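You operate a simulated robot arm through the tools that you are given. There is no shell and no other tool. Be economical: measure what you need, move in short steps, check, and stop when the job is done.

The job below is to be done with a simulated robot arm. You get a single attempt, and the scene is never put back.

## Task
Lap the gate seat flat and rinse it clean.
Fine: lever on, gate out and home until the gate read-out shows flat, lever off, rinse key until clean; gate home.

It is judged by the outcome, as a careful person would: the job done as asked, and still so three seconds after it is handed in. It fails if anything else is knocked over, pushed out of place, dropped, spilled or broken.

## Robot
A 7-joint arm with a two-finger parallel gripper, fixed in place. Base frame: the origin is at the foot of the arm, x ahead of it, y to its left, z up. Units: mm, rad, N and s.
With the tool pointing down near the work surface it reaches from about 300 to 700 mm from the base axis. Its first joint turns from -1.152 to 1.152 rad. Payload 1.57 kg.
The TCP is the grasp point between the finger pads, 30 mm short of the fingertips. In the tool frame z runs along the fingers and y along their closing line. The gripper opens to 110 mm. The fingers are 24 mm wide and 12 mm thick; the gripper's body (48 by 112 mm) begins 78 mm behind the TCP.
Orientation is that of the tool frame in the base frame, as a unit quaternion [x, y, z, w]. With the fingers straight down and closing along the base's y, the tool's x points along the base's -x, its y along +y and its z along -z.

## Interface
- The arm moves only by the tool drive_tool. Its argument "increments" is one flat list of numbers, 7 for each row, row after row: the shift along the tool's x, y, z in mm, then the turn, a rotation vector about the tool's x, y, z in rad, then the opening, from 0 (shut) to 1 (fully open). In form: [x, y, z, wx, wy, wz, grip, x, y, z, wx, wy, wz, grip, ...]. A call has 1 to 10 rows; each row is the pose to reach, as a shift and turn from the pose commanded when the call began, along the tool's axes at that moment. A row lasts 0.2 s, in which the tool goes at most 50 mm and 0.15 rad; a call with a longer step from one row to the next is refused whole, and so is a gripper value outside its range. Where a pose cannot be reached the arm comes as near as it can. A force on the tool above 50 N (or 10 N above the force at the start of the call, whichever is more), or a blocked arm, ends the call early, and 0.2 s more pass. The fingers move at their own pace (about 108 mm/s each) and stop on an object; they squeeze with about 31 N. The grip force told is the motor's: it shows also when the fingers shut on nothing. Time passes only in rows, and 0.2 s behind the last, so rows that repeat a pose let the fingers close. The reply holds the time, the measured pose of the TCP, the force on the tool along the base axes, the opening and the grip force, in the units named above and with some noise, with the torque about the TCP (base axes, N m) and any sound that the robot's microphone picked up, and new pictures: "show" is both (left out), scene, wrist or none.
- Cameras (640 x 400 px; columns grow to the right, rows downward): "scene" is fixed at [180.6, -409.3, 1425.8]; the picture's right is [0.60, -0.80, 0.00], its down [-0.42, -0.32, -0.85] and it looks along [0.68, 0.51, -0.52] (base axes); focal length 317 px, centre (320, 200). "wrist" rides on the gripper at [70, 16, -141] in the tool frame; the picture's right is [-0.23, 0.97, 0.00], its down [-0.85, -0.20, -0.48] and it looks along [-0.47, -0.11, 0.88] (tool axes); focal length 222 px, centre (320, 200). There is no depth. A picture from a camera that has moved, and an enlarged one, comes with that camera's place and axes in the base frame and with its lens. The place of the scene camera against the robot may be out by one fixed shift of up to 25 mm in any direction.
- close_up(camera, box): a new picture of the part [left, top, right, bottom] of that camera's present view, enlarged. No time passes.
- job_done(): hands the job in; it is judged then, once.

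Go step by step. Nothing tells you positions but the pictures and the camera data: compare them with the known pose of the tool, close in by small moves and look again before you grip or let go. The budget is 120 turns and 200 pictures, counting those below and the enlarged ones. Unless the task says otherwise, let go and move clear before handing in, and close with one line.

The tools are called after "Call:" by a JSON object that holds its "api" and its "payload". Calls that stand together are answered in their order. drive_tool: Moves the arm, as the interface text tells. Its arguments: {"type":"object","properties":{"increments":{"type":"array","items":{"type":"number"}},"show":{"type":"string","enum":["both","scene","wrist","none"]}},"required":["increments"]} The other tools are called the same way: close_up (camera, box) takes an enlarged picture of a part of a camera's view; job_done () hands the job in.

At the start:

```text
time: 0.0
position: [397.2, 107.1, 1185.0]
ee_rot: [0.0, 1.0, 0.0, 0.0]
ft_force: [-0.2, 0.0, 0.7]
wrist_torque: [0.0, -0.03, 0.0]
grip_width: 110.0
finger_force: 0.0
```

scene: 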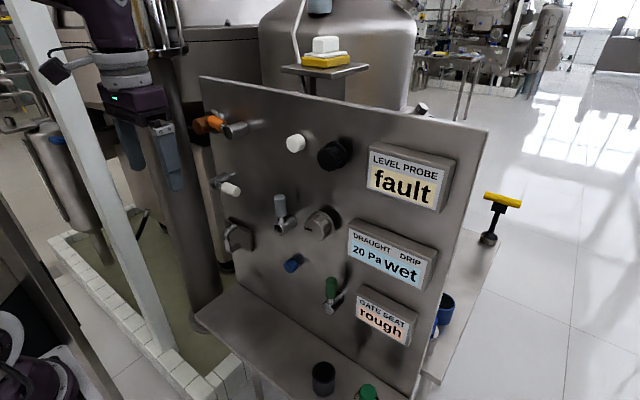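
wrist: 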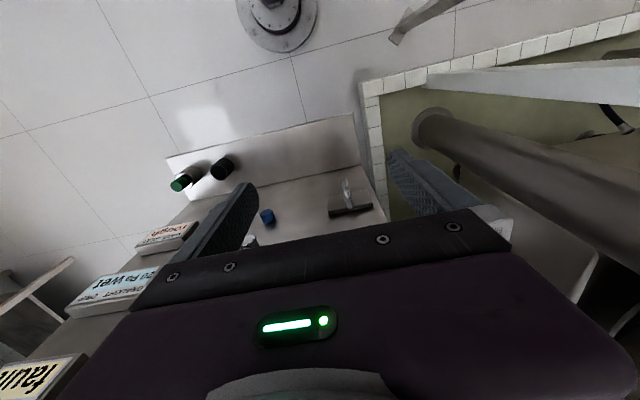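

I see an upright panel with several handles, keys, levers and three read-outs; the gate seat reads "rough". I'll enlarge the panel to tell the controls apart.

Call:
{"api": "close_up", "payload": {"camera": "scene", "box": [190, 90, 350, 190]}}

Call:
{"api": "close_up", "payload": {"camera": "scene", "box": [200, 170, 360, 270]}}

Call:
{"api": "close_up", "payload": {"camera": "scene", "box": [270, 230, 430, 330]}}

Call:
{"api": "close_up", "payload": {"camera": "scene", "box": [270, 300, 430, 400]}}

```text
4.00 times, centred on (270, 140) of scene
camera zoom: at [180.6, -409.3, 1425.8], right [0.6, -0.8, 0.0], down [-0.42, -0.32, -0.85], along [0.68, 0.51, -0.52], focal length 1267 px, centre (520, 440)
```

zoom: 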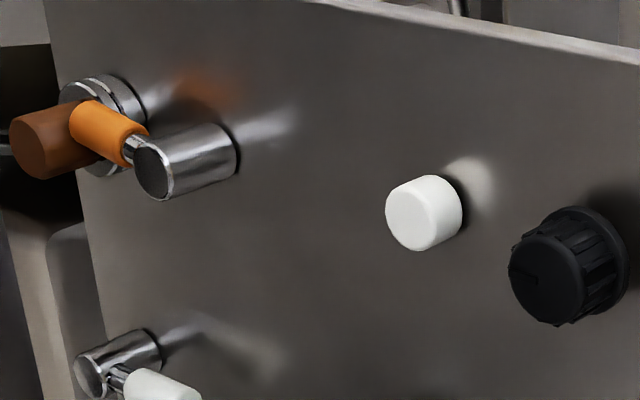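

```text
4.00 times, centred on (280, 220) of scene
camera zoom: at [180.6, -409.3, 1425.8], right [0.6, -0.8, 0.0], down [-0.42, -0.32, -0.85], along [0.68, 0.51, -0.52], focal length 1267 px, centre (480, 120)
```

zoom: 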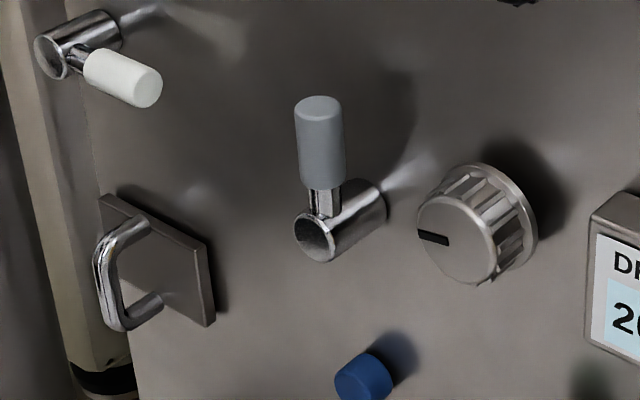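

```text
4.00 times, centred on (350, 280) of scene
camera zoom: at [180.6, -409.3, 1425.8], right [0.6, -0.8, 0.0], down [-0.42, -0.32, -0.85], along [0.68, 0.51, -0.52], focal length 1267 px, centre (200, -120)
```

zoom: 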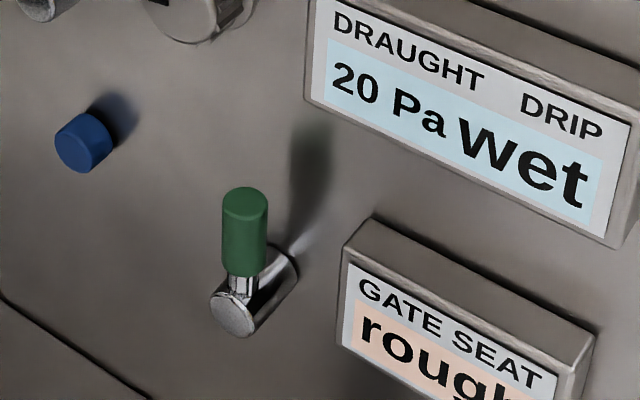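

```text
4.00 times, centred on (350, 350) of scene
camera zoom: at [180.6, -409.3, 1425.8], right [0.6, -0.8, 0.0], down [-0.42, -0.32, -0.85], along [0.68, 0.51, -0.52], focal length 1267 px, centre (200, -400)
```

zoom: 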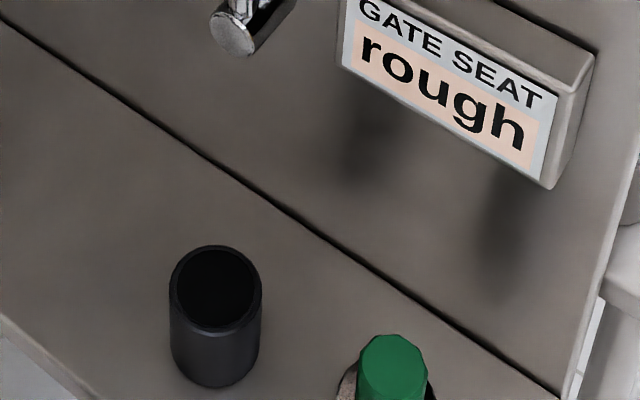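

The panel faces -x (roughly x≈590). The green lever, blue key and gate handle look to share the bottom row with the GATE SEAT read-out, but I want a better look. I'll turn the tool to point forward.

Call:
{"api": "drive_tool", "payload": {"increments": [0, 0, 0, 0, -0.15, 0, 0.5, 0, 0, 0, 0, -0.3, 0, 0, 0, 0, 0, 0, -0.45, 0, 0, 0, 0, 0, 0, -0.6, 0, 0, 0, 0, 0, 0, -0.75, 0, 0, 0, 0, 0, 0, -0.9, 0, 0, 0, 0, 0, 0, -1.05, 0, 0, 0, 0, 0, 0, -1.2, 0, 0, 0, 0, 0, 0, -1.35, 0, 0, 0, 0, 0, 0, -1.5, 0, 0]}}

```text
time: 2.2
position: [415.5, 140.7, 1203.0]
ee_rot: [-0.022, 0.774, 0.034, 0.632]
ft_force: [-0.3, -0.2, 1.5]
wrist_torque: [0.02, 0.1, 0.01]
grip_width: 0.0
finger_force: 21.1
out of reach, approached as far as the arm can: row 9, 10
camera wrist: at [260.3, 146.6, 1163.3], right [-0.03, 0.97, 0.25], down [-0.28, -0.24, 0.93], along [0.96, -0.04, 0.28], focal length 222 px, centre (320, 200)
```

scene: 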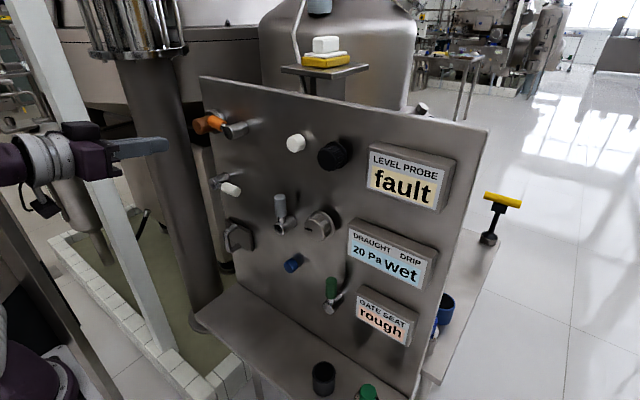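
wrist: 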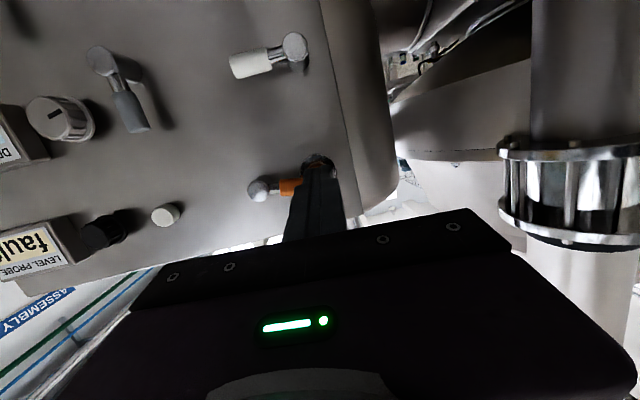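

At this height the arm is near its limit, so I'll come down and centre while finishing the turn.

Call:
{"api": "drive_tool", "payload": {"increments": [40, -20, -5, 0, 0, 0, 0, 80, -40, -10, 0, 0, 0, 0, 120, -60, -20, 0, 0, 0, 0, 160, -80, -30, 0, 0, 0, 0, 200, -100, -40, 0, 0, 0, 0, 200, -100, -40, 0, 0, 0, 0]}}

```text
time: 3.6
position: [418.0, 138.8, 1203.8]
ee_rot: [-0.021, 0.773, 0.034, 0.633]
ft_force: [0.2, -1.1, 0.2]
wrist_torque: [0.02, 0.02, -0.02]
grip_width: 0.0
finger_force: 21.4
out of reach, approached as far as the arm can: row 1, 2, 3, 4, 5, 6
camera wrist: at [261.6, 146.2, 1163.6], right [-0.03, 0.97, 0.25], down [-0.29, -0.24, 0.93], along [0.96, -0.05, 0.28], focal length 222 px, centre (320, 200)
```

scene: 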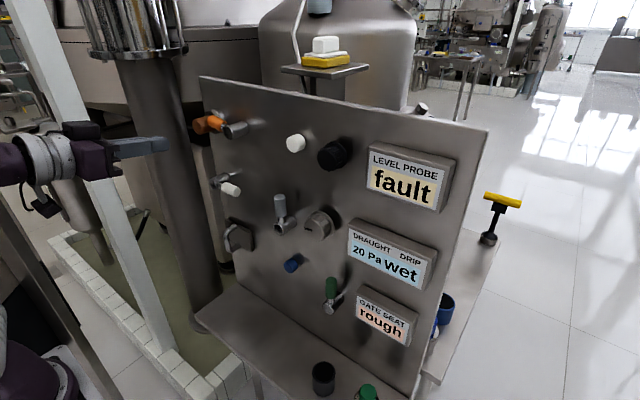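
wrist: 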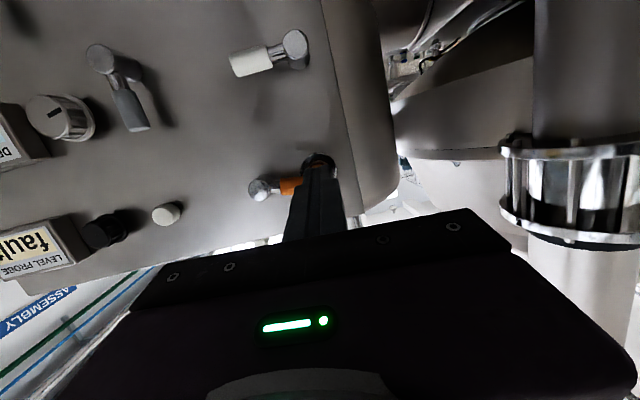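

The arm is stuck at a wrist limit in this posture. I'll turn back part way while moving down and see which way it frees up.

Call:
{"api": "drive_tool", "payload": {"increments": [10, 0, 0, 0, 0.15, 0, 0, 20, 0, 0, 0, 0.3, 0, 0, 40, 0, 0, 0, 0.45, 0, 0, 60, 0, 0, 0, 0.6, 0, 0, 90, 0, 0, 0, 0.6, 0, 0, 120, 0, 0, 0, 0.6, 0, 0], "show": "none"}}

```text
time: 5.0
position: [401.6, 145.5, 1090.6]
ee_rot: [-0.03, 0.925, 0.026, 0.377]
ft_force: [-0.3, -0.3, 0.5]
wrist_torque: [0.01, -0.03, 0.0]
grip_width: 0.0
finger_force: 20.8
```

Call:
{"api": "drive_tool", "payload": {"increments": [25, -25, 18, 0, 0, 0, 0, 50, -50, 36, 0, 0, 0, 0, 75, -75, 54, 0, 0, 0, 0, 98, -100, 72, 0, 0, 0, 0, 98, -100, 72, 0, -0.15, 0, 0, 98, -100, 72, 0, -0.3, 0, 0, 98, -100, 72, 0, -0.45, 0, 0, 98, -100, 72, 0, -0.6, 0, 0, 98, -100, 72, 0, -0.75, 0, 0], "show": "both"}}

```text
time: 7.2
position: [442.2, 80.8, 941.7]
ee_rot: [-0.034, 0.71, 0.09, 0.697]
ft_force: [-0.7, 0.8, 0.0]
wrist_torque: [-0.01, -0.02, -0.01]
grip_width: 0.0
finger_force: 21.0
out of reach, approached as far as the arm can: row 2, 3, 4, 5, 6, 7, 8, 9
stopped in row 9: the arm was blocked; the commanded pose is now the measured one
camera wrist: at [297.1, 78.4, 875.9], right [-0.16, 0.94, 0.3], down [-0.41, -0.35, 0.84], along [0.89, 0.01, 0.45], focal length 222 px, centre (320, 200)
```

scene: 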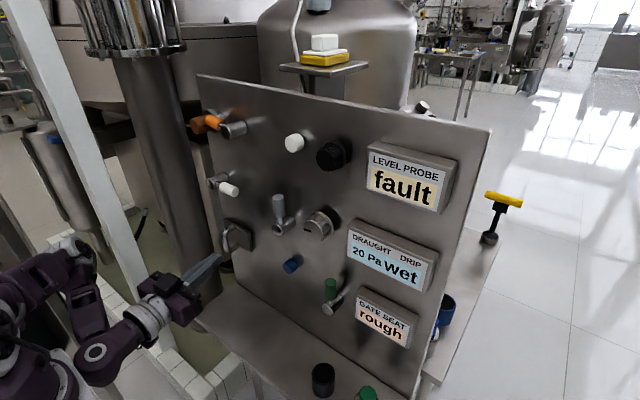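
wrist: 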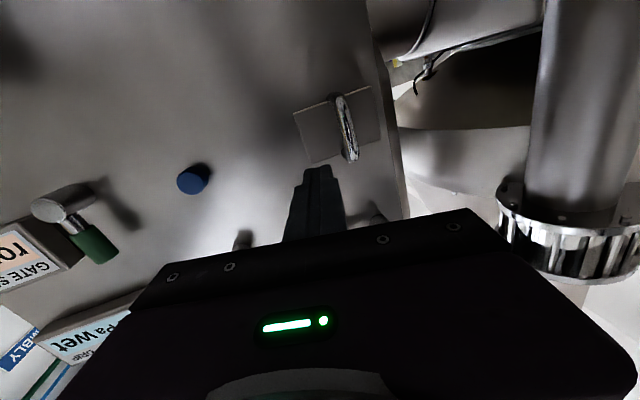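

The arm stopped on a limit rather than on the bench (nothing looks touched). I'll move sideways toward y≈0 and straighten the tool there.

Call:
{"api": "drive_tool", "payload": {"increments": [0, -20, -15, 0, 0, 0, 0, 0, -40, -30, 0.05, 0, -0.02, 0, 0, -60, -30, 0.1, 0, -0.04, 0, 0, -80, -30, 0.15, 0, -0.08, 0, 0, -100, -30, 0.17, 0, -0.08, 0, 0, -100, -30, 0.17, 0, -0.08, 0], "show": "wrist"}}

```text
time: 7.8
position: [437.6, 56.3, 899.9]
ee_rot: [-0.001, 0.762, 0.109, 0.638]
ft_force: [0.4, 0.8, 0.0]
wrist_torque: [0.0, 0.0, -0.02]
grip_width: 0.3
finger_force: 21.1
out of reach, approached as far as the arm can: row 2, 3
stopped in row 3: the arm was blocked; the commanded pose is now the measured one
camera wrist: at [282.9, 58.9, 858.8], right [-0.1, 0.92, 0.38], down [-0.28, -0.39, 0.88], along [0.96, -0.02, 0.29], focal length 222 px, centre (320, 200)
```

wrist: 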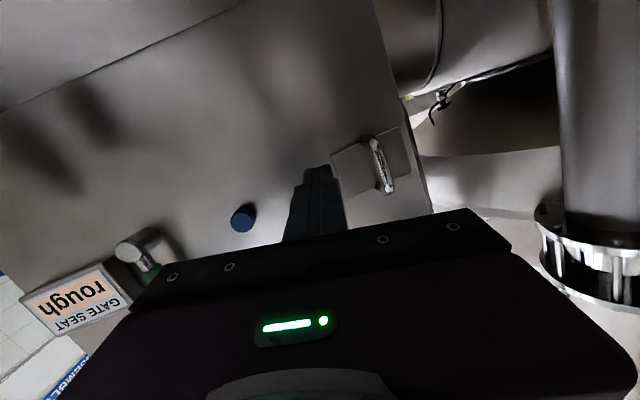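

It seems the arm is too folded close to the base; extending toward the panel should free it. I'll go forward a bit and take the roll out.

Call:
{"api": "drive_tool", "payload": {"increments": [-10, 0, 15, 0, 0, 0, 0, -20, 0, 30, 0, 0, 0, 0, -30, 0, 45, 0, 0, 0, 0, -30, 0, 45, 0, 0, -0.08, 0, -30, 0, 45, 0, 0, -0.16, 0, -30, 0, 45, 0.08, 0, -0.16, 0, -30, 0, 45, 0.16, 0, -0.16, 0], "show": "both"}}

```text
time: 9.4
position: [478.7, 55.0, 926.2]
ee_rot: [-0.013, 0.765, -0.01, 0.644]
ft_force: [0.7, 0.2, -0.7]
wrist_torque: [0.02, 0.02, 0.03]
grip_width: 0.0
finger_force: 21.7
camera wrist: at [324.7, 69.5, 881.4], right [0.03, 0.98, 0.19], down [-0.32, -0.17, 0.93], along [0.95, -0.09, 0.31], focal length 222 px, centre (320, 200)
```

scene: 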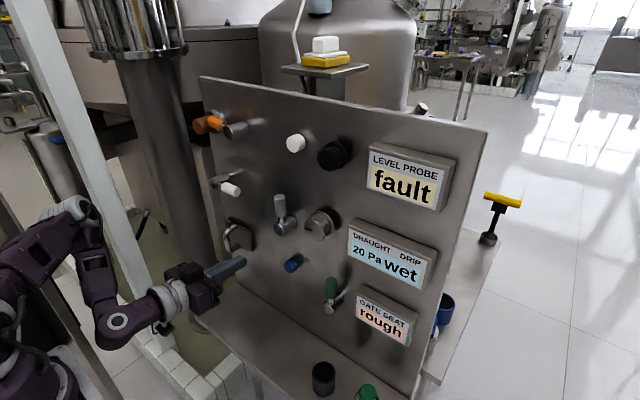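
wrist: 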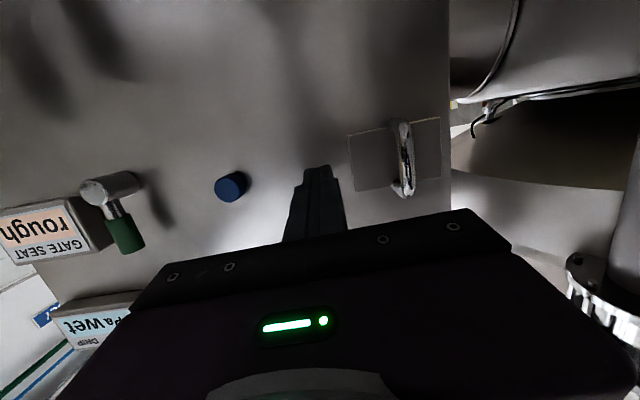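

The posture is good now. The bottom row (z≈925) holds gate, blue key, green lever and the GATE SEAT read-out. Close-ups of these next.

Call:
{"api": "close_up", "payload": {"camera": "wrist", "box": [330, 100, 460, 215]}}

Call:
{"api": "close_up", "payload": {"camera": "wrist", "box": [60, 150, 260, 275]}}

Call:
{"api": "close_up", "payload": {"camera": "scene", "box": [205, 170, 305, 270]}}

```text
3.48 times, centred on (395, 158) of wrist
camera zoom: at [324.7, 69.5, 881.4], right [0.03, 0.98, 0.19], down [-0.32, -0.17, 0.93], along [0.95, -0.09, 0.31], focal length 773 px, centre (59, 348)
```

zoom: 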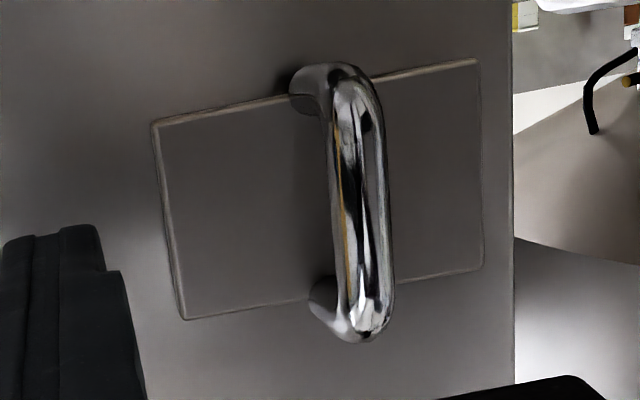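

```text
3.20 times, centred on (160, 212) of wrist
camera zoom: at [324.7, 69.5, 881.4], right [0.03, 0.98, 0.19], down [-0.32, -0.17, 0.93], along [0.95, -0.09, 0.31], focal length 711 px, centre (832, 160)
```

zoom: 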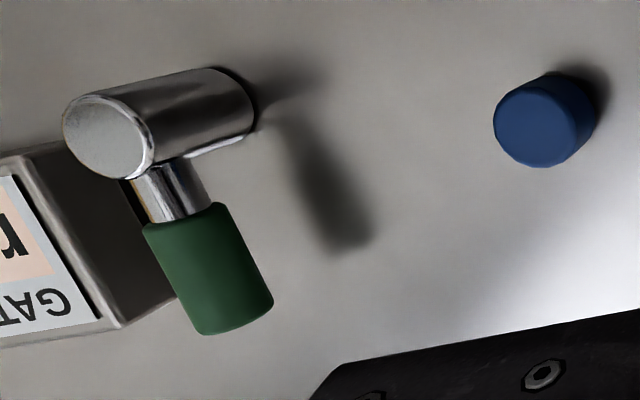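

```text
4.00 times, centred on (255, 220) of scene
camera zoom: at [180.6, -409.3, 1425.8], right [0.6, -0.8, 0.0], down [-0.42, -0.32, -0.85], along [0.68, 0.51, -0.52], focal length 1267 px, centre (580, 120)
```

zoom: 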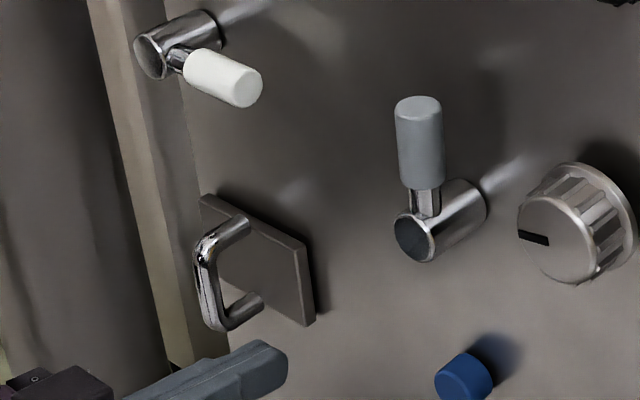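

Estimated positions: green lever hub ≈(531..580, -172, 901), handle up to z≈973 at x≈543; blue key front ≈(548,-43,923); gate handle y≈132. I'll move beside the green lever, on its +y side, staying back from the panel.

Call:
{"api": "drive_tool", "payload": {"increments": [-8, -45, -2, 0, 0, 0, 0, -16, -90, -3, 0, 0, 0, 0, -24, -135, -5, 0, 0, 0, 0, -29, -186, -6, 0, 0, 0, 0, -29, -186, -6, 0, 0, 0, 0]}}

```text
refused: row 4 steps farther than a row can; nothing moved
```

Call:
{"api": "drive_tool", "payload": {"increments": [-8, -45, -2, 0, 0, 0, 0, -16, -90, -3, 0, 0, 0, 0, -24, -135, -5, 0, 0, 0, 0, -29, -170, -6, 0, 0, 0, 0, -29, -186, -6, 0, 0, 0, 0]}}

```text
time: 10.6
position: [526.2, -103.3, 949.5]
ee_rot: [-0.012, 0.765, -0.011, 0.644]
ft_force: [-0.1, 0.4, -0.1]
wrist_torque: [-0.01, -0.01, -0.02]
grip_width: 0.1
finger_force: 21.4
out of reach, approached as far as the arm can: row 1, 2, 3, 4, 5
camera wrist: at [373.3, -87.5, 904.8], right [0.04, 0.98, 0.19], down [-0.33, -0.17, 0.93], along [0.94, -0.1, 0.31], focal length 222 px, centre (320, 200)
```

scene: 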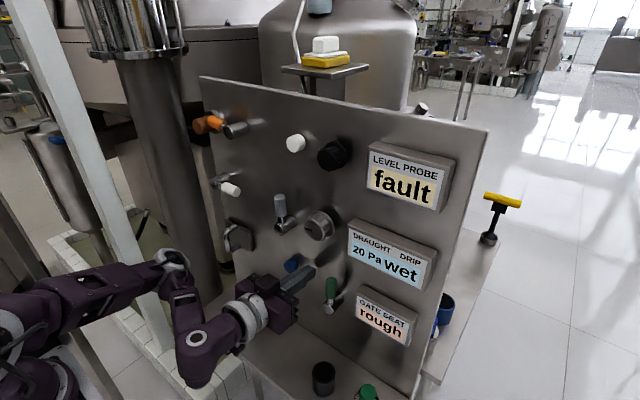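
wrist: 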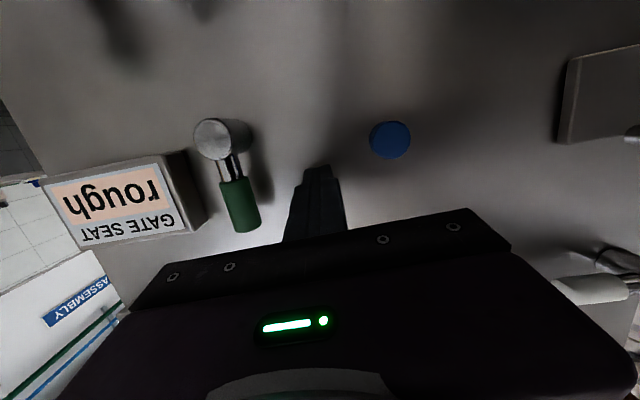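

The arm hit a limit on sideways travel with the tool kept square to the panel. I'll yaw the tool a little toward -y (radially), which should let it reach the green lever.

Call:
{"api": "drive_tool", "payload": {"increments": [0, 0, -5, 0.1, 0, 0, 0, 0, 0, -10, 0.2, 0, 0, 0, 0, 0, -10, 0.3, 0, 0, 0, 0, 0, -10, 0.3, 0, 0, 0], "show": "none"}}

```text
time: 11.6
position: [516.7, -103.6, 949.6]
ee_rot: [0.084, 0.755, -0.125, 0.638]
ft_force: [-0.2, -0.4, -1.0]
wrist_torque: [-0.01, -0.04, 0.02]
grip_width: 0.0
finger_force: 21.1
```

Call:
{"api": "drive_tool", "payload": {"increments": [-4, -15, 4, 0, 0, 0, 0, -8, -29, 8, 0, 0, 0, 0, -8, -29, 8, 0, 0, 0, 0], "show": "both"}}

```text
time: 12.4
position: [517.6, -133.9, 958.8]
ee_rot: [0.084, 0.755, -0.125, 0.638]
ft_force: [0.3, -0.4, -0.3]
wrist_torque: [-0.05, -0.01, -0.03]
grip_width: 0.0
finger_force: 21.8
camera wrist: at [374.7, -78.0, 910.3], right [0.32, 0.94, 0.14], down [-0.36, -0.02, 0.93], along [0.88, -0.35, 0.33], focal length 222 px, centre (320, 200)
```

scene: 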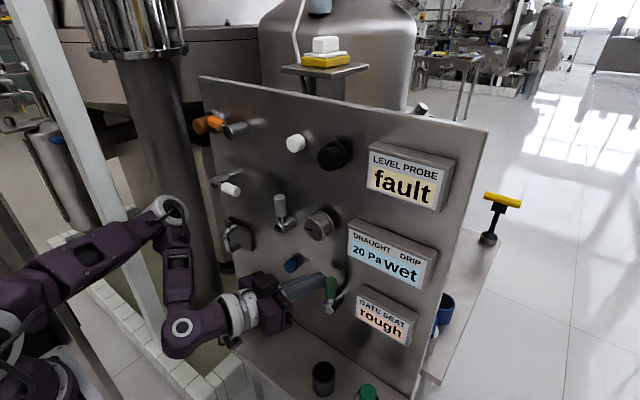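
wrist: 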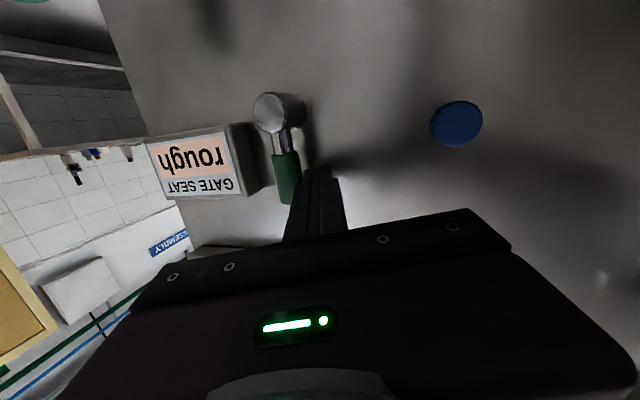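

The finger is next to the green handle. I'll push gently towards -y and watch the force.

Call:
{"api": "drive_tool", "payload": {"increments": [0, -10, 3, 0, 0, 0, 0, 1, -19, 6, 0, 0, 0, 0, 1, -29, 9, 0, 0, 0, 0], "show": "wrist"}}

```text
time: 12.8
position: [519.2, -137.8, 958.0]
ee_rot: [0.079, 0.755, -0.114, 0.64]
ft_force: [-1.0, 11.5, 0.3]
wrist_torque: [0.14, -0.01, 0.19]
grip_width: 0.1
finger_force: 21.8
stopped in row 2: the force on the tool passed its limit at 61 N (the readings are from after the stop); the commanded pose is now the measured one
camera wrist: at [375.1, -84.7, 910.0], right [0.3, 0.94, 0.15], down [-0.36, -0.04, 0.93], along [0.88, -0.33, 0.33], focal length 222 px, centre (320, 200)
```

wrist: 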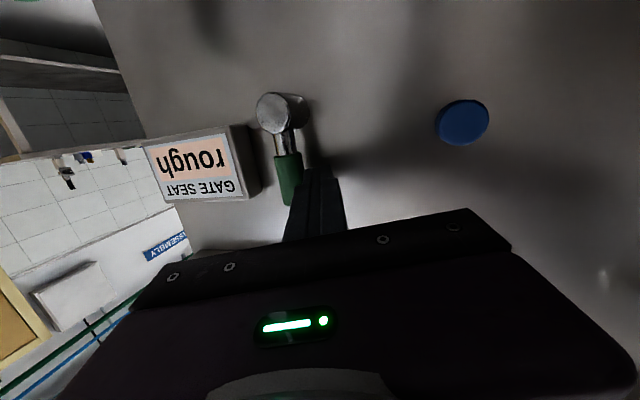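

The lever has a stop on that side, so it must turn toward +y. I'll back off, pass round, and look from the other side before advancing.

Call:
{"api": "drive_tool", "payload": {"increments": [1, 4, 0, 0, 0, 0, 0, 8, -10, -47, 0, 0, 0, 0, 8, -44, -39, 0, 0, 0, 0, 8, -74, -30, 0, 0, 0, 0, 8, -74, -30, 0, 0, 0, 0], "show": "both"}}

```text
time: 14.0
position: [477.8, -198.8, 959.0]
ee_rot: [0.081, 0.755, -0.118, 0.639]
ft_force: [0.2, 0.1, 0.4]
wrist_torque: [-0.03, 0.04, 0.02]
grip_width: 0.1
finger_force: 21.1
out of reach, approached as far as the arm can: row 2, 4, 5
camera wrist: at [334.4, -144.7, 909.9], right [0.3, 0.94, 0.15], down [-0.36, -0.03, 0.93], along [0.88, -0.34, 0.33], focal length 222 px, centre (320, 200)
```

scene: 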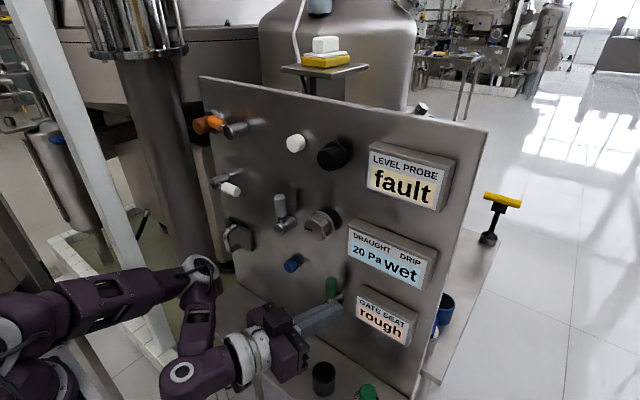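
wrist: 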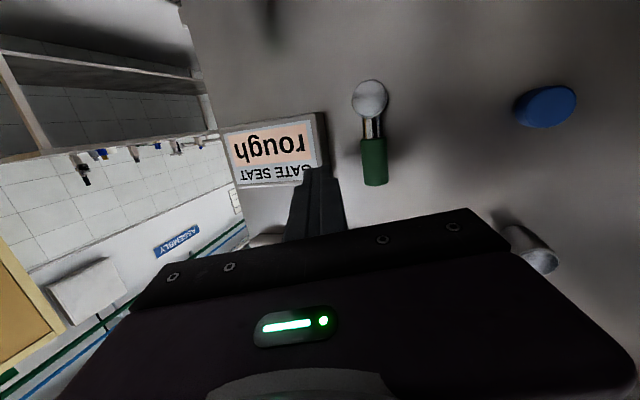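

Call:
{"api": "drive_tool", "payload": {"increments": [-4, 9, 18, 0, 0, 0, 0, -8, 17, 36, 0, 0, 0, 0, -8, 17, 36, 0, 0, 0, 0], "show": "both"}}

```text
time: 14.8
position: [518.5, -190.0, 959.9]
ee_rot: [0.079, 0.756, -0.116, 0.639]
ft_force: [0.5, -0.4, 0.8]
wrist_torque: [0.0, 0.04, 0.03]
grip_width: 0.0
finger_force: 21.5
camera wrist: at [374.4, -137.6, 911.6], right [0.3, 0.94, 0.15], down [-0.36, -0.03, 0.93], along [0.88, -0.33, 0.33], focal length 222 px, centre (320, 200)
```

scene: 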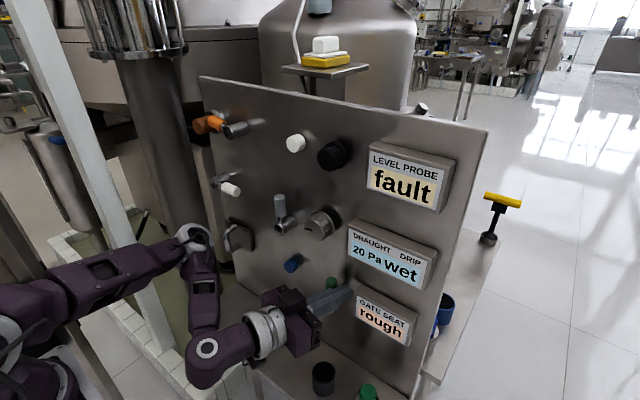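
wrist: 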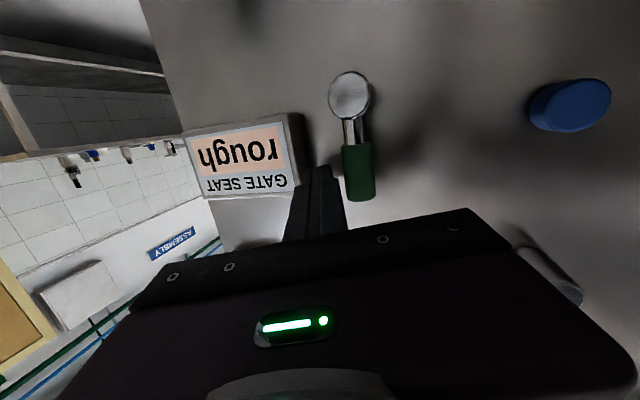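

Now I'll push gently toward +y.

Call:
{"api": "drive_tool", "payload": {"increments": [0, 8, -2, 0, 0, 0, 0, 0, 15, -4, 0, 0, 0, 0, 0, 23, -7, 0, 0, 0, 0, 0, 30, -9, 0, 0, 0, 0], "show": "both"}}

```text
time: 15.8
position: [517.5, -160.0, 957.5]
ee_rot: [0.08, 0.756, -0.117, 0.639]
ft_force: [0.2, -1.7, 0.1]
wrist_torque: [-0.01, 0.03, -0.04]
grip_width: 0.0
finger_force: 21.2
camera wrist: at [374.3, -106.6, 910.3], right [0.3, 0.94, 0.15], down [-0.36, -0.03, 0.93], along [0.88, -0.34, 0.33], focal length 222 px, centre (320, 200)
```

scene: 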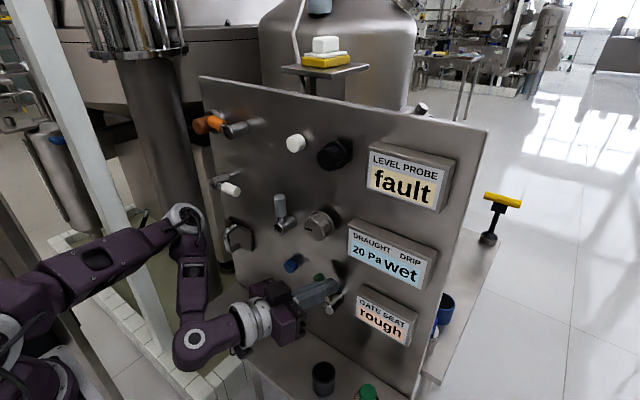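
wrist: 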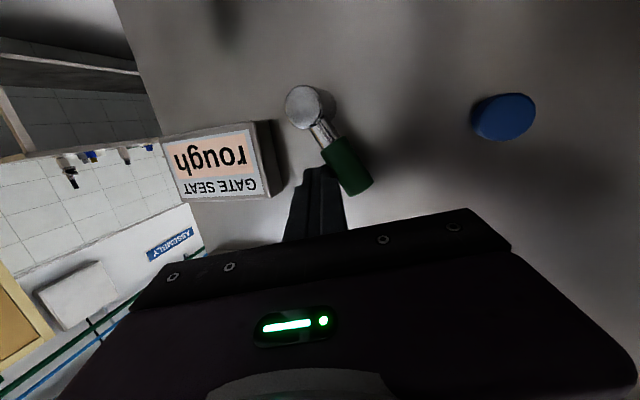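

The lever turns freely this way. I'll follow its arc on until it reaches its stop.

Call:
{"api": "drive_tool", "payload": {"increments": [3, 12, -3, 0, 0, 0, 0, 7, 25, -6, 0, 0, 0, 0, 15, 35, -7, 0, 0, 0, 0, 22, 43, -8, 0, 0, 0, 0, 30, 45, -7, 0, 0, 0, 0, 34, 46, -6, 0, 0, 0, 0, 38, 46, -6, 0, 0, 0, 0], "show": "both"}}

```text
time: 16.7
position: [515.4, -133.1, 947.5]
ee_rot: [0.082, 0.749, -0.13, 0.645]
ft_force: [0.9, -11.1, 7.4]
wrist_torque: [-0.11, -0.13, -0.18]
grip_width: 0.0
finger_force: 21.1
stopped in row 4: the force on the tool passed its limit at 61 N (the readings are from after the stop); the commanded pose is now the measured one
camera wrist: at [375.0, -77.3, 896.4], right [0.32, 0.94, 0.14], down [-0.38, -0.01, 0.93], along [0.87, -0.35, 0.35], focal length 222 px, centre (320, 200)
```

scene: 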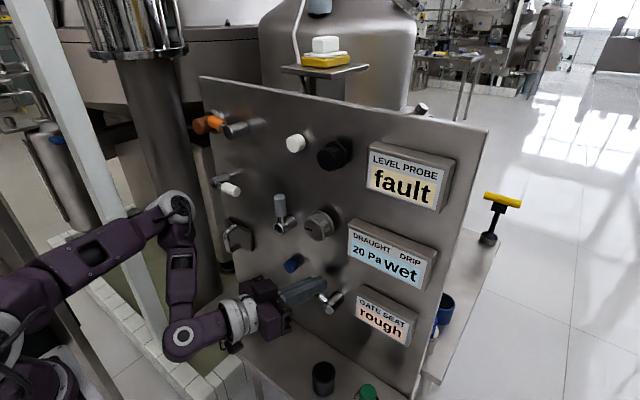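
wrist: 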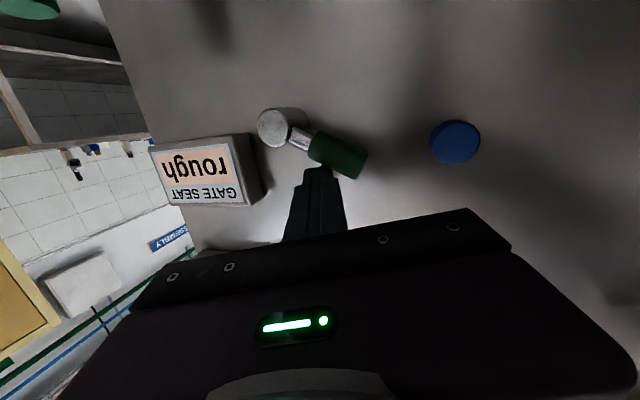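

The green lever has reached its other stop (on). Next I back off and travel over toward the gate handle at about (530, 132, 925), squaring the tool and opening the fingers.

Call:
{"api": "drive_tool", "payload": {"increments": [-10, -7, 0, 0, 0, 0, 0, -3, -18, -37, 0, 0, 0, 0, 4, 26, -50, -0.1, 0, 0, 0, 12, 70, -62, -0.2, 0, 0, 0, 20, 114, -74, -0.3, 0, 0, 0.2, 20, 157, -87, -0.35, 0, 0, 0.5, 20, 157, -87, -0.35, 0, 0, 0.5], "show": "both"}}

```text
time: 18.3
position: [478.6, 45.7, 922.4]
ee_rot: [-0.033, 0.761, 0.005, 0.648]
ft_force: [-0.9, -0.4, 0.3]
wrist_torque: [0.04, -0.01, -0.02]
grip_width: 55.1
finger_force: 0.1
out of reach, approached as far as the arm can: row 3
camera wrist: at [325.8, 52.3, 875.7], right [-0.02, 0.98, 0.19], down [-0.33, -0.19, 0.93], along [0.95, -0.04, 0.32], focal length 222 px, centre (320, 200)
```

scene: 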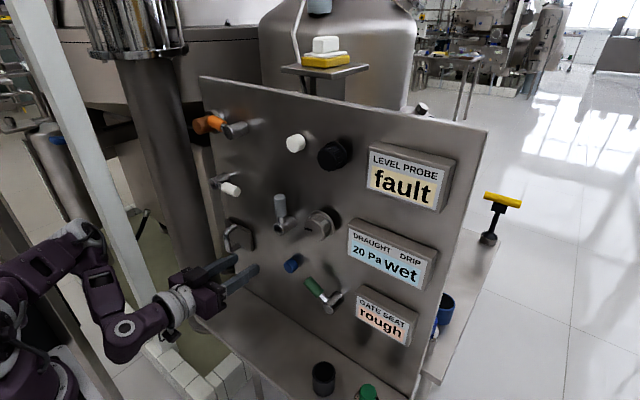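
wrist: 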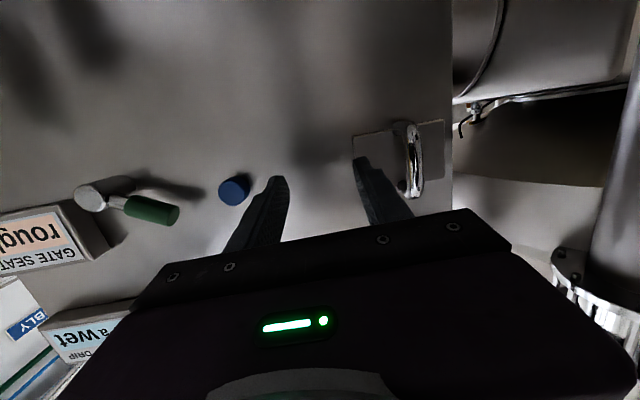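

The lever stays on. I'll line up with the gate handle at y≈132.

Call:
{"api": "drive_tool", "payload": {"increments": [-3, 43, 2, -0.06, 0, 0, 0.5, -6, 86, 4, -0.12, 0, 0, 0.5, -6, 86, 4, -0.12, 0, 0, 0.5], "show": "both"}}

```text
time: 19.1
position: [481.1, 133.8, 924.8]
ee_rot: [-0.071, 0.759, 0.05, 0.645]
ft_force: [-0.5, 0.0, 0.9]
wrist_torque: [-0.05, 0.0, 0.01]
grip_width: 55.0
finger_force: 0.0
camera wrist: at [327.6, 122.1, 879.1], right [-0.13, 0.97, 0.21], down [-0.3, -0.24, 0.92], along [0.95, 0.06, 0.32], focal length 222 px, centre (320, 200)
```

scene: 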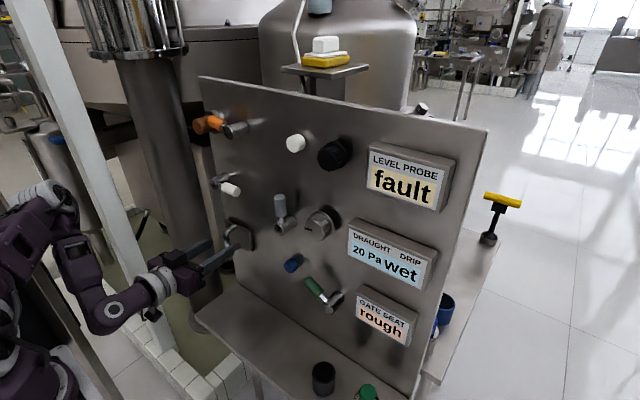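
wrist: 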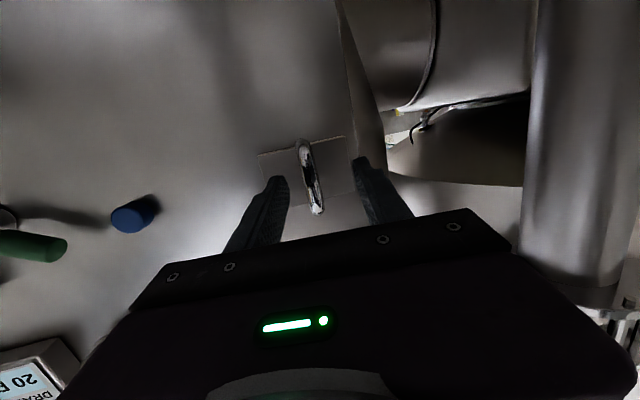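

The handle sits between the fingers. I'll advance onto it and look.

Call:
{"api": "drive_tool", "payload": {"increments": [-4, -6, 20, 0, 0, 0, 0.5, -7, -11, 39, 0, 0, 0, 0.5, -7, -11, 39, 0, 0, 0, 0.5], "show": "wrist"}}

```text
time: 19.8
position: [516.9, 125.8, 926.3]
ee_rot: [-0.071, 0.761, 0.046, 0.644]
ft_force: [-37.2, -0.8, 9.6]
wrist_torque: [-0.27, -0.64, -1.16]
grip_width: 49.8
finger_force: 0.1
stopped in row 3: the force on the tool passed its limit at 68 N (the readings are from after the stop); the commanded pose is now the measured one
camera wrist: at [362.9, 116.0, 881.3], right [-0.13, 0.97, 0.2], down [-0.29, -0.23, 0.93], along [0.95, 0.06, 0.31], focal length 222 px, centre (320, 200)
```

wrist: 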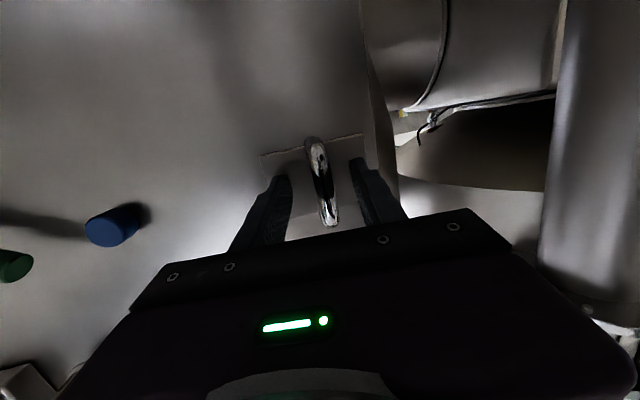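

A fingertip touched the gate plate; I'll back off a few mm, then close on the bar.

Call:
{"api": "drive_tool", "payload": {"increments": [0, 3, -8, 0, 0, 0, 0.5, 0, 3, -8, 0, 0, 0, 0.2, 0, 3, -8, 0, 0, 0, 0, 0, 3, -8, 0, 0, 0, 0, 0, 3, -8, 0, 0, 0, 0], "show": "both"}}

```text
time: 21.0
position: [509.4, 128.3, 926.4]
ee_rot: [-0.07, 0.762, 0.047, 0.643]
ft_force: [3.8, -0.3, -1.3]
wrist_torque: [0.77, 0.13, -0.03]
grip_width: 13.6
finger_force: 30.3
camera wrist: at [355.0, 118.0, 882.2], right [-0.13, 0.97, 0.21], down [-0.29, -0.24, 0.93], along [0.95, 0.06, 0.31], focal length 222 px, centre (320, 200)
```

scene: 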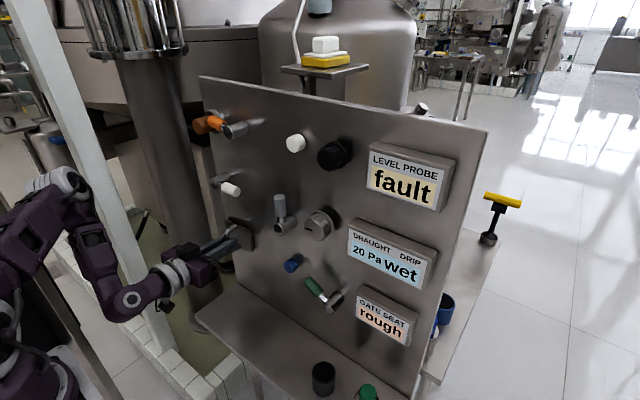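
wrist: 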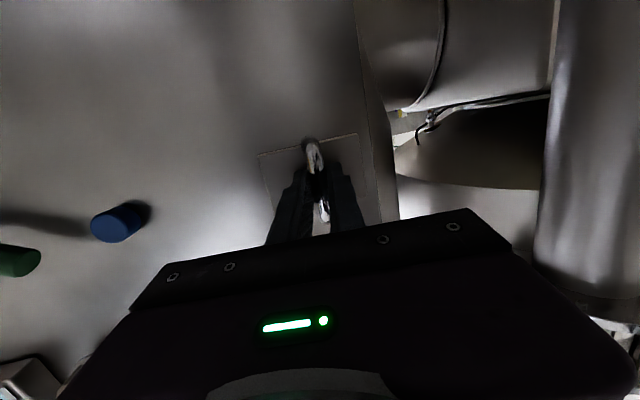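

Gripped. I'll pull straight out from the panel in small steps.

Call:
{"api": "drive_tool", "payload": {"increments": [1.6, 1.6, -9.7, 0, 0, 0, 0, 3.3, 3.3, -19.5, 0, 0, 0, 0, 5, 5, -29.2, 0, 0, 0, 0, 6.6, 6.6, -39, 0, 0, 0, 0], "show": "both"}}

```text
time: 22.0
position: [469.0, 127.0, 926.9]
ee_rot: [-0.071, 0.761, 0.047, 0.643]
ft_force: [-0.5, 0.2, -0.4]
wrist_torque: [0.03, -0.02, -0.01]
grip_width: 0.0
finger_force: 21.5
camera wrist: at [314.9, 117.3, 882.1], right [-0.13, 0.97, 0.2], down [-0.29, -0.23, 0.93], along [0.95, 0.06, 0.31], focal length 222 px, centre (320, 200)
```

scene: 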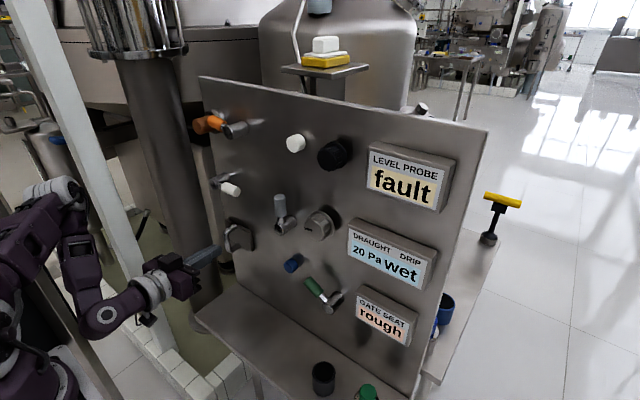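
wrist: 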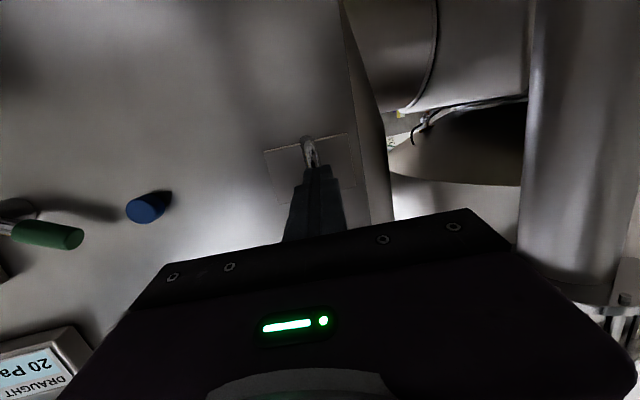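

The fingers slipped off and the gate did not come out toward me. I'll look at how the gate is mounted.

Call:
{"api": "close_up", "payload": {"camera": "scene", "box": [205, 205, 275, 265]}}

Call:
{"api": "close_up", "payload": {"camera": "wrist", "box": [240, 110, 400, 210]}}

```text
6.67 times, centred on (240, 235) of scene
camera zoom: at [180.6, -409.3, 1425.8], right [0.6, -0.8, 0.0], down [-0.42, -0.32, -0.85], along [0.68, 0.51, -0.52], focal length 2112 px, centre (853, -33)
```

zoom: 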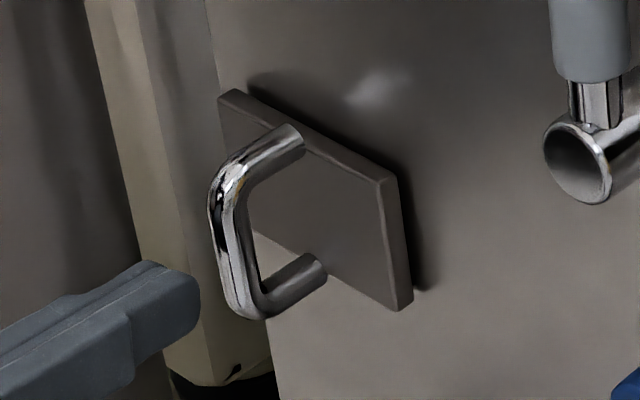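

```text
4.00 times, centred on (320, 160) of wrist
camera zoom: at [314.9, 117.3, 882.1], right [-0.13, 0.97, 0.2], down [-0.29, -0.23, 0.93], along [0.95, 0.06, 0.31], focal length 888 px, centre (320, 360)
```

zoom: 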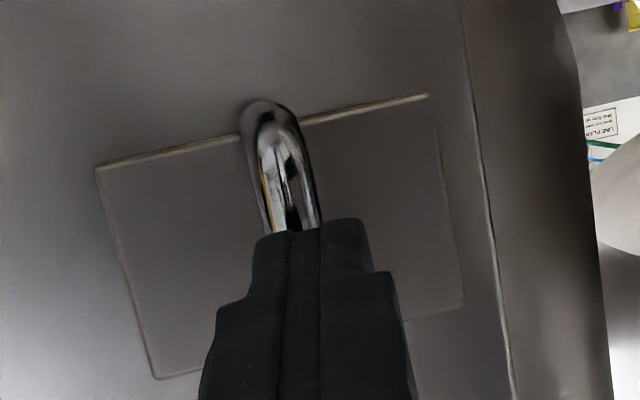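

The gate plate has not moved (same pixels as before). It may slide sideways instead; I'll regrip and test along y with small steps.

Call:
{"api": "drive_tool", "payload": {"increments": [0, 0, 0, 0, 0, 0, 0.35, 0, 0, 0, 0, 0, 0, 0.35, -4, -3, 20, 0, 0, 0, 0.35, -7, -6, 42, 0, 0, 0, 0.35, -7, -6, 42, 0, 0, 0, 0, -7, -6, 42, 0, 0, 0, 0, -7, -6, 42, 0, 0, 0, 0], "show": "none"}}

Call:
{"api": "drive_tool", "payload": {"increments": [0, 3, 0.5, 0, 0, 0, 0, 0, 6, 1, 0, 0, 0, 0, 0, 9, 1.5, 0, 0, 0, 0], "show": "none"}}

```text
time: 23.6
position: [511.5, 126.6, 928.3]
ee_rot: [-0.07, 0.762, 0.047, 0.643]
ft_force: [-4.9, 0.9, 1.0]
wrist_torque: [0.71, 0.39, 0.01]
grip_width: 13.7
finger_force: 30.1
```

```text
time: 24.4
position: [514.5, 128.7, 928.0]
ee_rot: [-0.066, 0.762, 0.037, 0.643]
ft_force: [-10.9, -10.1, 5.0]
wrist_torque: [0.73, 0.03, -0.11]
grip_width: 14.2
finger_force: 30.5
stopped in row 3: the force on the tool passed its limit at 54 N (the readings are from after the stop); the commanded pose is now the measured one
```

Call:
{"api": "drive_tool", "payload": {"increments": [0, -4, -1, 0, 0, 0, 0, 0, -8, -2, 0, 0, 0, 0, 0, -12, -3, 0, 0, 0, 0], "show": "none"}}

```text
time: 25.2
position: [513.5, 118.5, 927.6]
ee_rot: [-0.068, 0.763, 0.039, 0.642]
ft_force: [17.1, 3.3, -12.4]
wrist_torque: [0.79, -0.1, 0.02]
grip_width: 14.1
finger_force: 30.6
```

Call:
{"api": "drive_tool", "payload": {"increments": [0, -5, -1, 0, 0, 0, 0, 0, -10, -2, 0, 0, 0, 0], "show": "both"}}

```text
time: 25.8
position: [512.3, 107.9, 928.3]
ee_rot: [-0.067, 0.763, 0.039, 0.642]
ft_force: [15.0, 3.9, -21.1]
wrist_torque: [0.74, 0.31, 0.02]
grip_width: 14.3
finger_force: 30.4
camera wrist: at [358.9, 100.4, 883.8], right [-0.11, 0.97, 0.2], down [-0.29, -0.22, 0.93], along [0.95, 0.04, 0.31], focal length 222 px, centre (320, 200)
```

scene: 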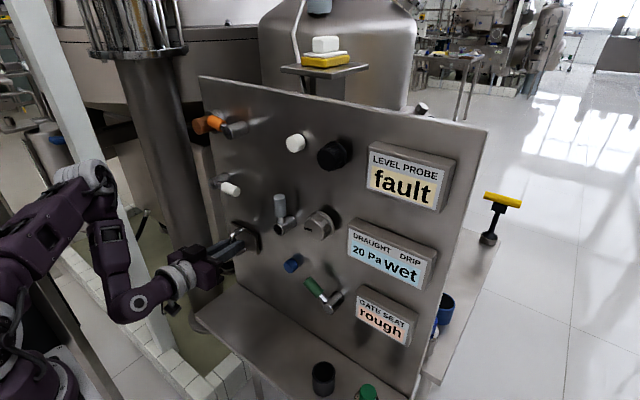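
wrist: 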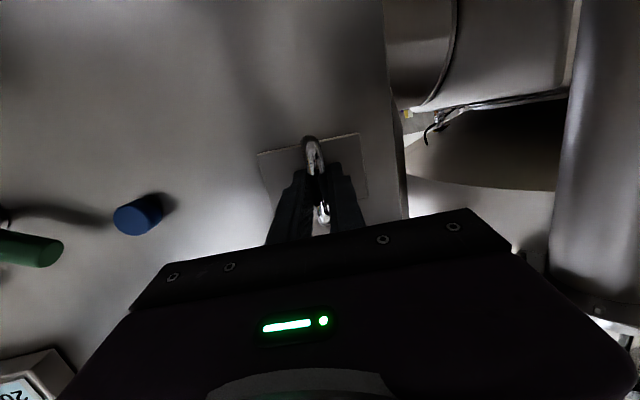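

The gate does slide — toward -y, uncovering an opening. I'll continue to its outer stop.

Call:
{"api": "drive_tool", "payload": {"increments": [1.5, -8, -0.5, 0, 0, 0, 0, 2, -16, -1, 0, 0, 0, 0, 2.5, -24, -2, 0, 0, 0, 0, 3, -32, -3, 0, 0, 0, 0, 3, -40, -4, 0, 0, 0, 0, 3, -48, -5, 0, 0, 0, 0], "show": "scene"}}

```text
time: 27.2
position: [514.4, 59.8, 928.5]
ee_rot: [-0.067, 0.761, 0.038, 0.644]
ft_force: [-12.3, 4.0, 7.0]
wrist_torque: [0.84, -0.58, 0.0]
grip_width: 14.1
finger_force: 30.1
```

scene: 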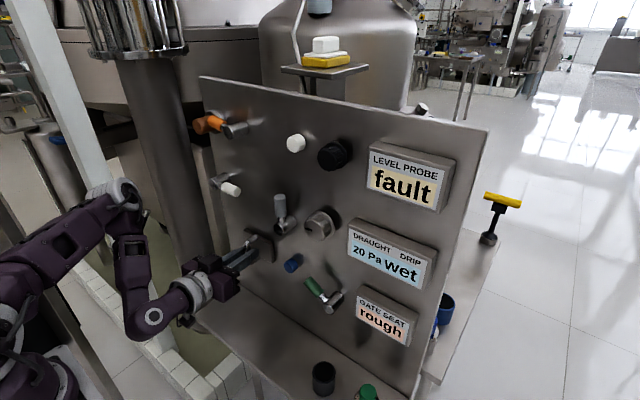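

Call:
{"api": "drive_tool", "payload": {"increments": [0, -6, -1, 0, 0, 0, 0, 0, -12, -2, 0, 0, 0, 0, 0, -18, -3, 0, 0, 0, 0, 0, -24, -4, 0, 0, 0, 0, 0, -30, -5, 0, 0, 0, 0], "show": "both"}}

```text
time: 27.7
position: [513.9, 58.5, 928.6]
ee_rot: [-0.071, 0.759, 0.051, 0.645]
ft_force: [3.4, 10.8, -1.8]
wrist_torque: [0.8, 0.02, 0.07]
grip_width: 13.8
finger_force: 30.6
stopped in row 2: the force on the tool passed its limit at 56 N (the readings are from after the stop); the commanded pose is now the measured one
camera wrist: at [360.2, 48.2, 882.1], right [-0.13, 0.97, 0.21], down [-0.29, -0.24, 0.92], along [0.95, 0.06, 0.32], focal length 222 px, centre (320, 200)
```

scene: 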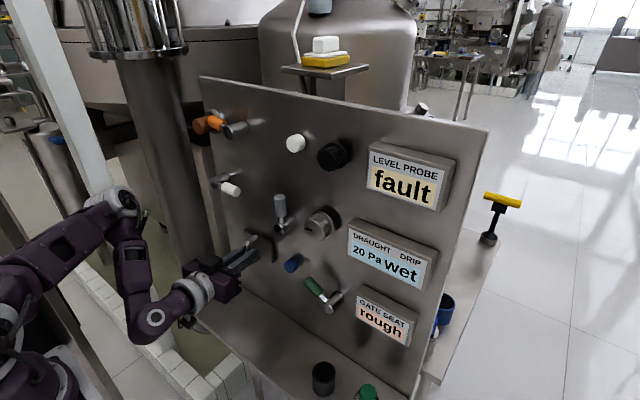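
wrist: 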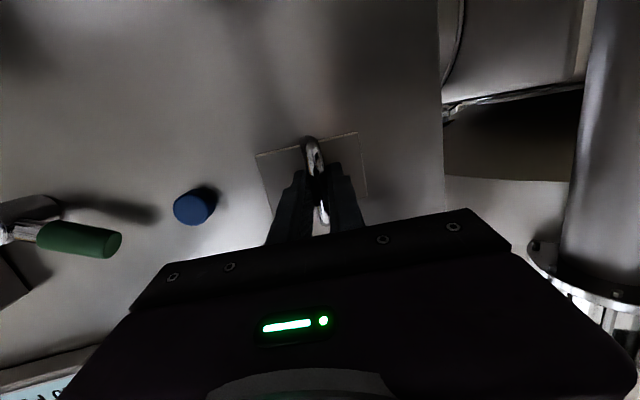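

Gate at its outer stop (y≈58). Now home: +y by 69 mm.

Call:
{"api": "drive_tool", "payload": {"increments": [-0.4, 10, 1.7, 0, 0, 0, 0, -0.8, 20, 3.4, 0, 0, 0, 0, -1.3, 30, 5, 0, 0, 0, 0, -1.7, 40, 6.8, 0, 0, 0, 0, -2, 50, 8.5, 0, 0, 0, 0, -2.5, 58, 9.9, 0, 0, 0, 0, -2.8, 64, 10.9, 0, 0, 0, 0, -3, 68, 11.6, 0, 0, 0, 0, -3, 70, 12, 0, 0, 0, 0], "show": "scene"}}

```text
time: 29.7
position: [513.4, 128.7, 928.2]
ee_rot: [-0.071, 0.76, 0.048, 0.644]
ft_force: [-19.9, -3.3, -8.2]
wrist_torque: [0.61, 0.6, 0.0]
grip_width: 14.1
finger_force: 29.7
```

scene: 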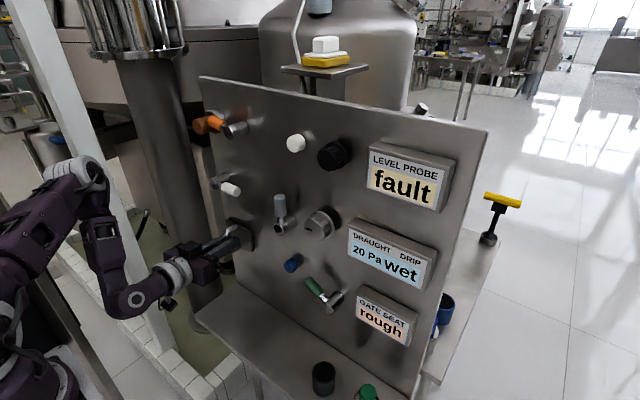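

Still "rough" after one stroke. I'll do a full out-and-home cycle in one call and check again.

Call:
{"api": "drive_tool", "payload": {"increments": [0.7, -16, -4, 0, 0, 0, 0, 1.4, -32, -6.5, 0, 0, 0, 0, 2, -48, -9, 0, 0, 0, 0, 2.6, -62, -11.3, 0, 0, 0, 0, 2.8, -68.5, -12.4, 0, 0, 0, 0, 2, -50, -9.3, 0, 0, 0, 0, 1.4, -34, -6.7, 0, 0, 0, 0, 0.7, -18, -4, 0, 0, 0, 0, 0.2, -6, -2, 0, 0, 0, 0, 0, 0.5, -1, 0, 0, 0, 0], "show": "scene"}}

```text
time: 31.9
position: [513.7, 126.9, 929.6]
ee_rot: [-0.069, 0.759, 0.047, 0.646]
ft_force: [28.0, -4.0, -1.7]
wrist_torque: [0.7, 0.19, -0.1]
grip_width: 14.1
finger_force: 30.4
```

scene: 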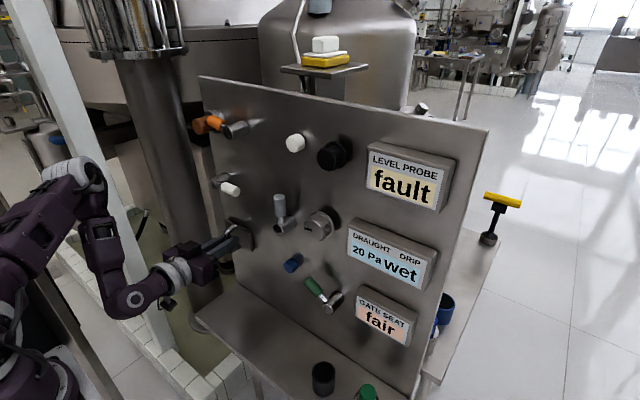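

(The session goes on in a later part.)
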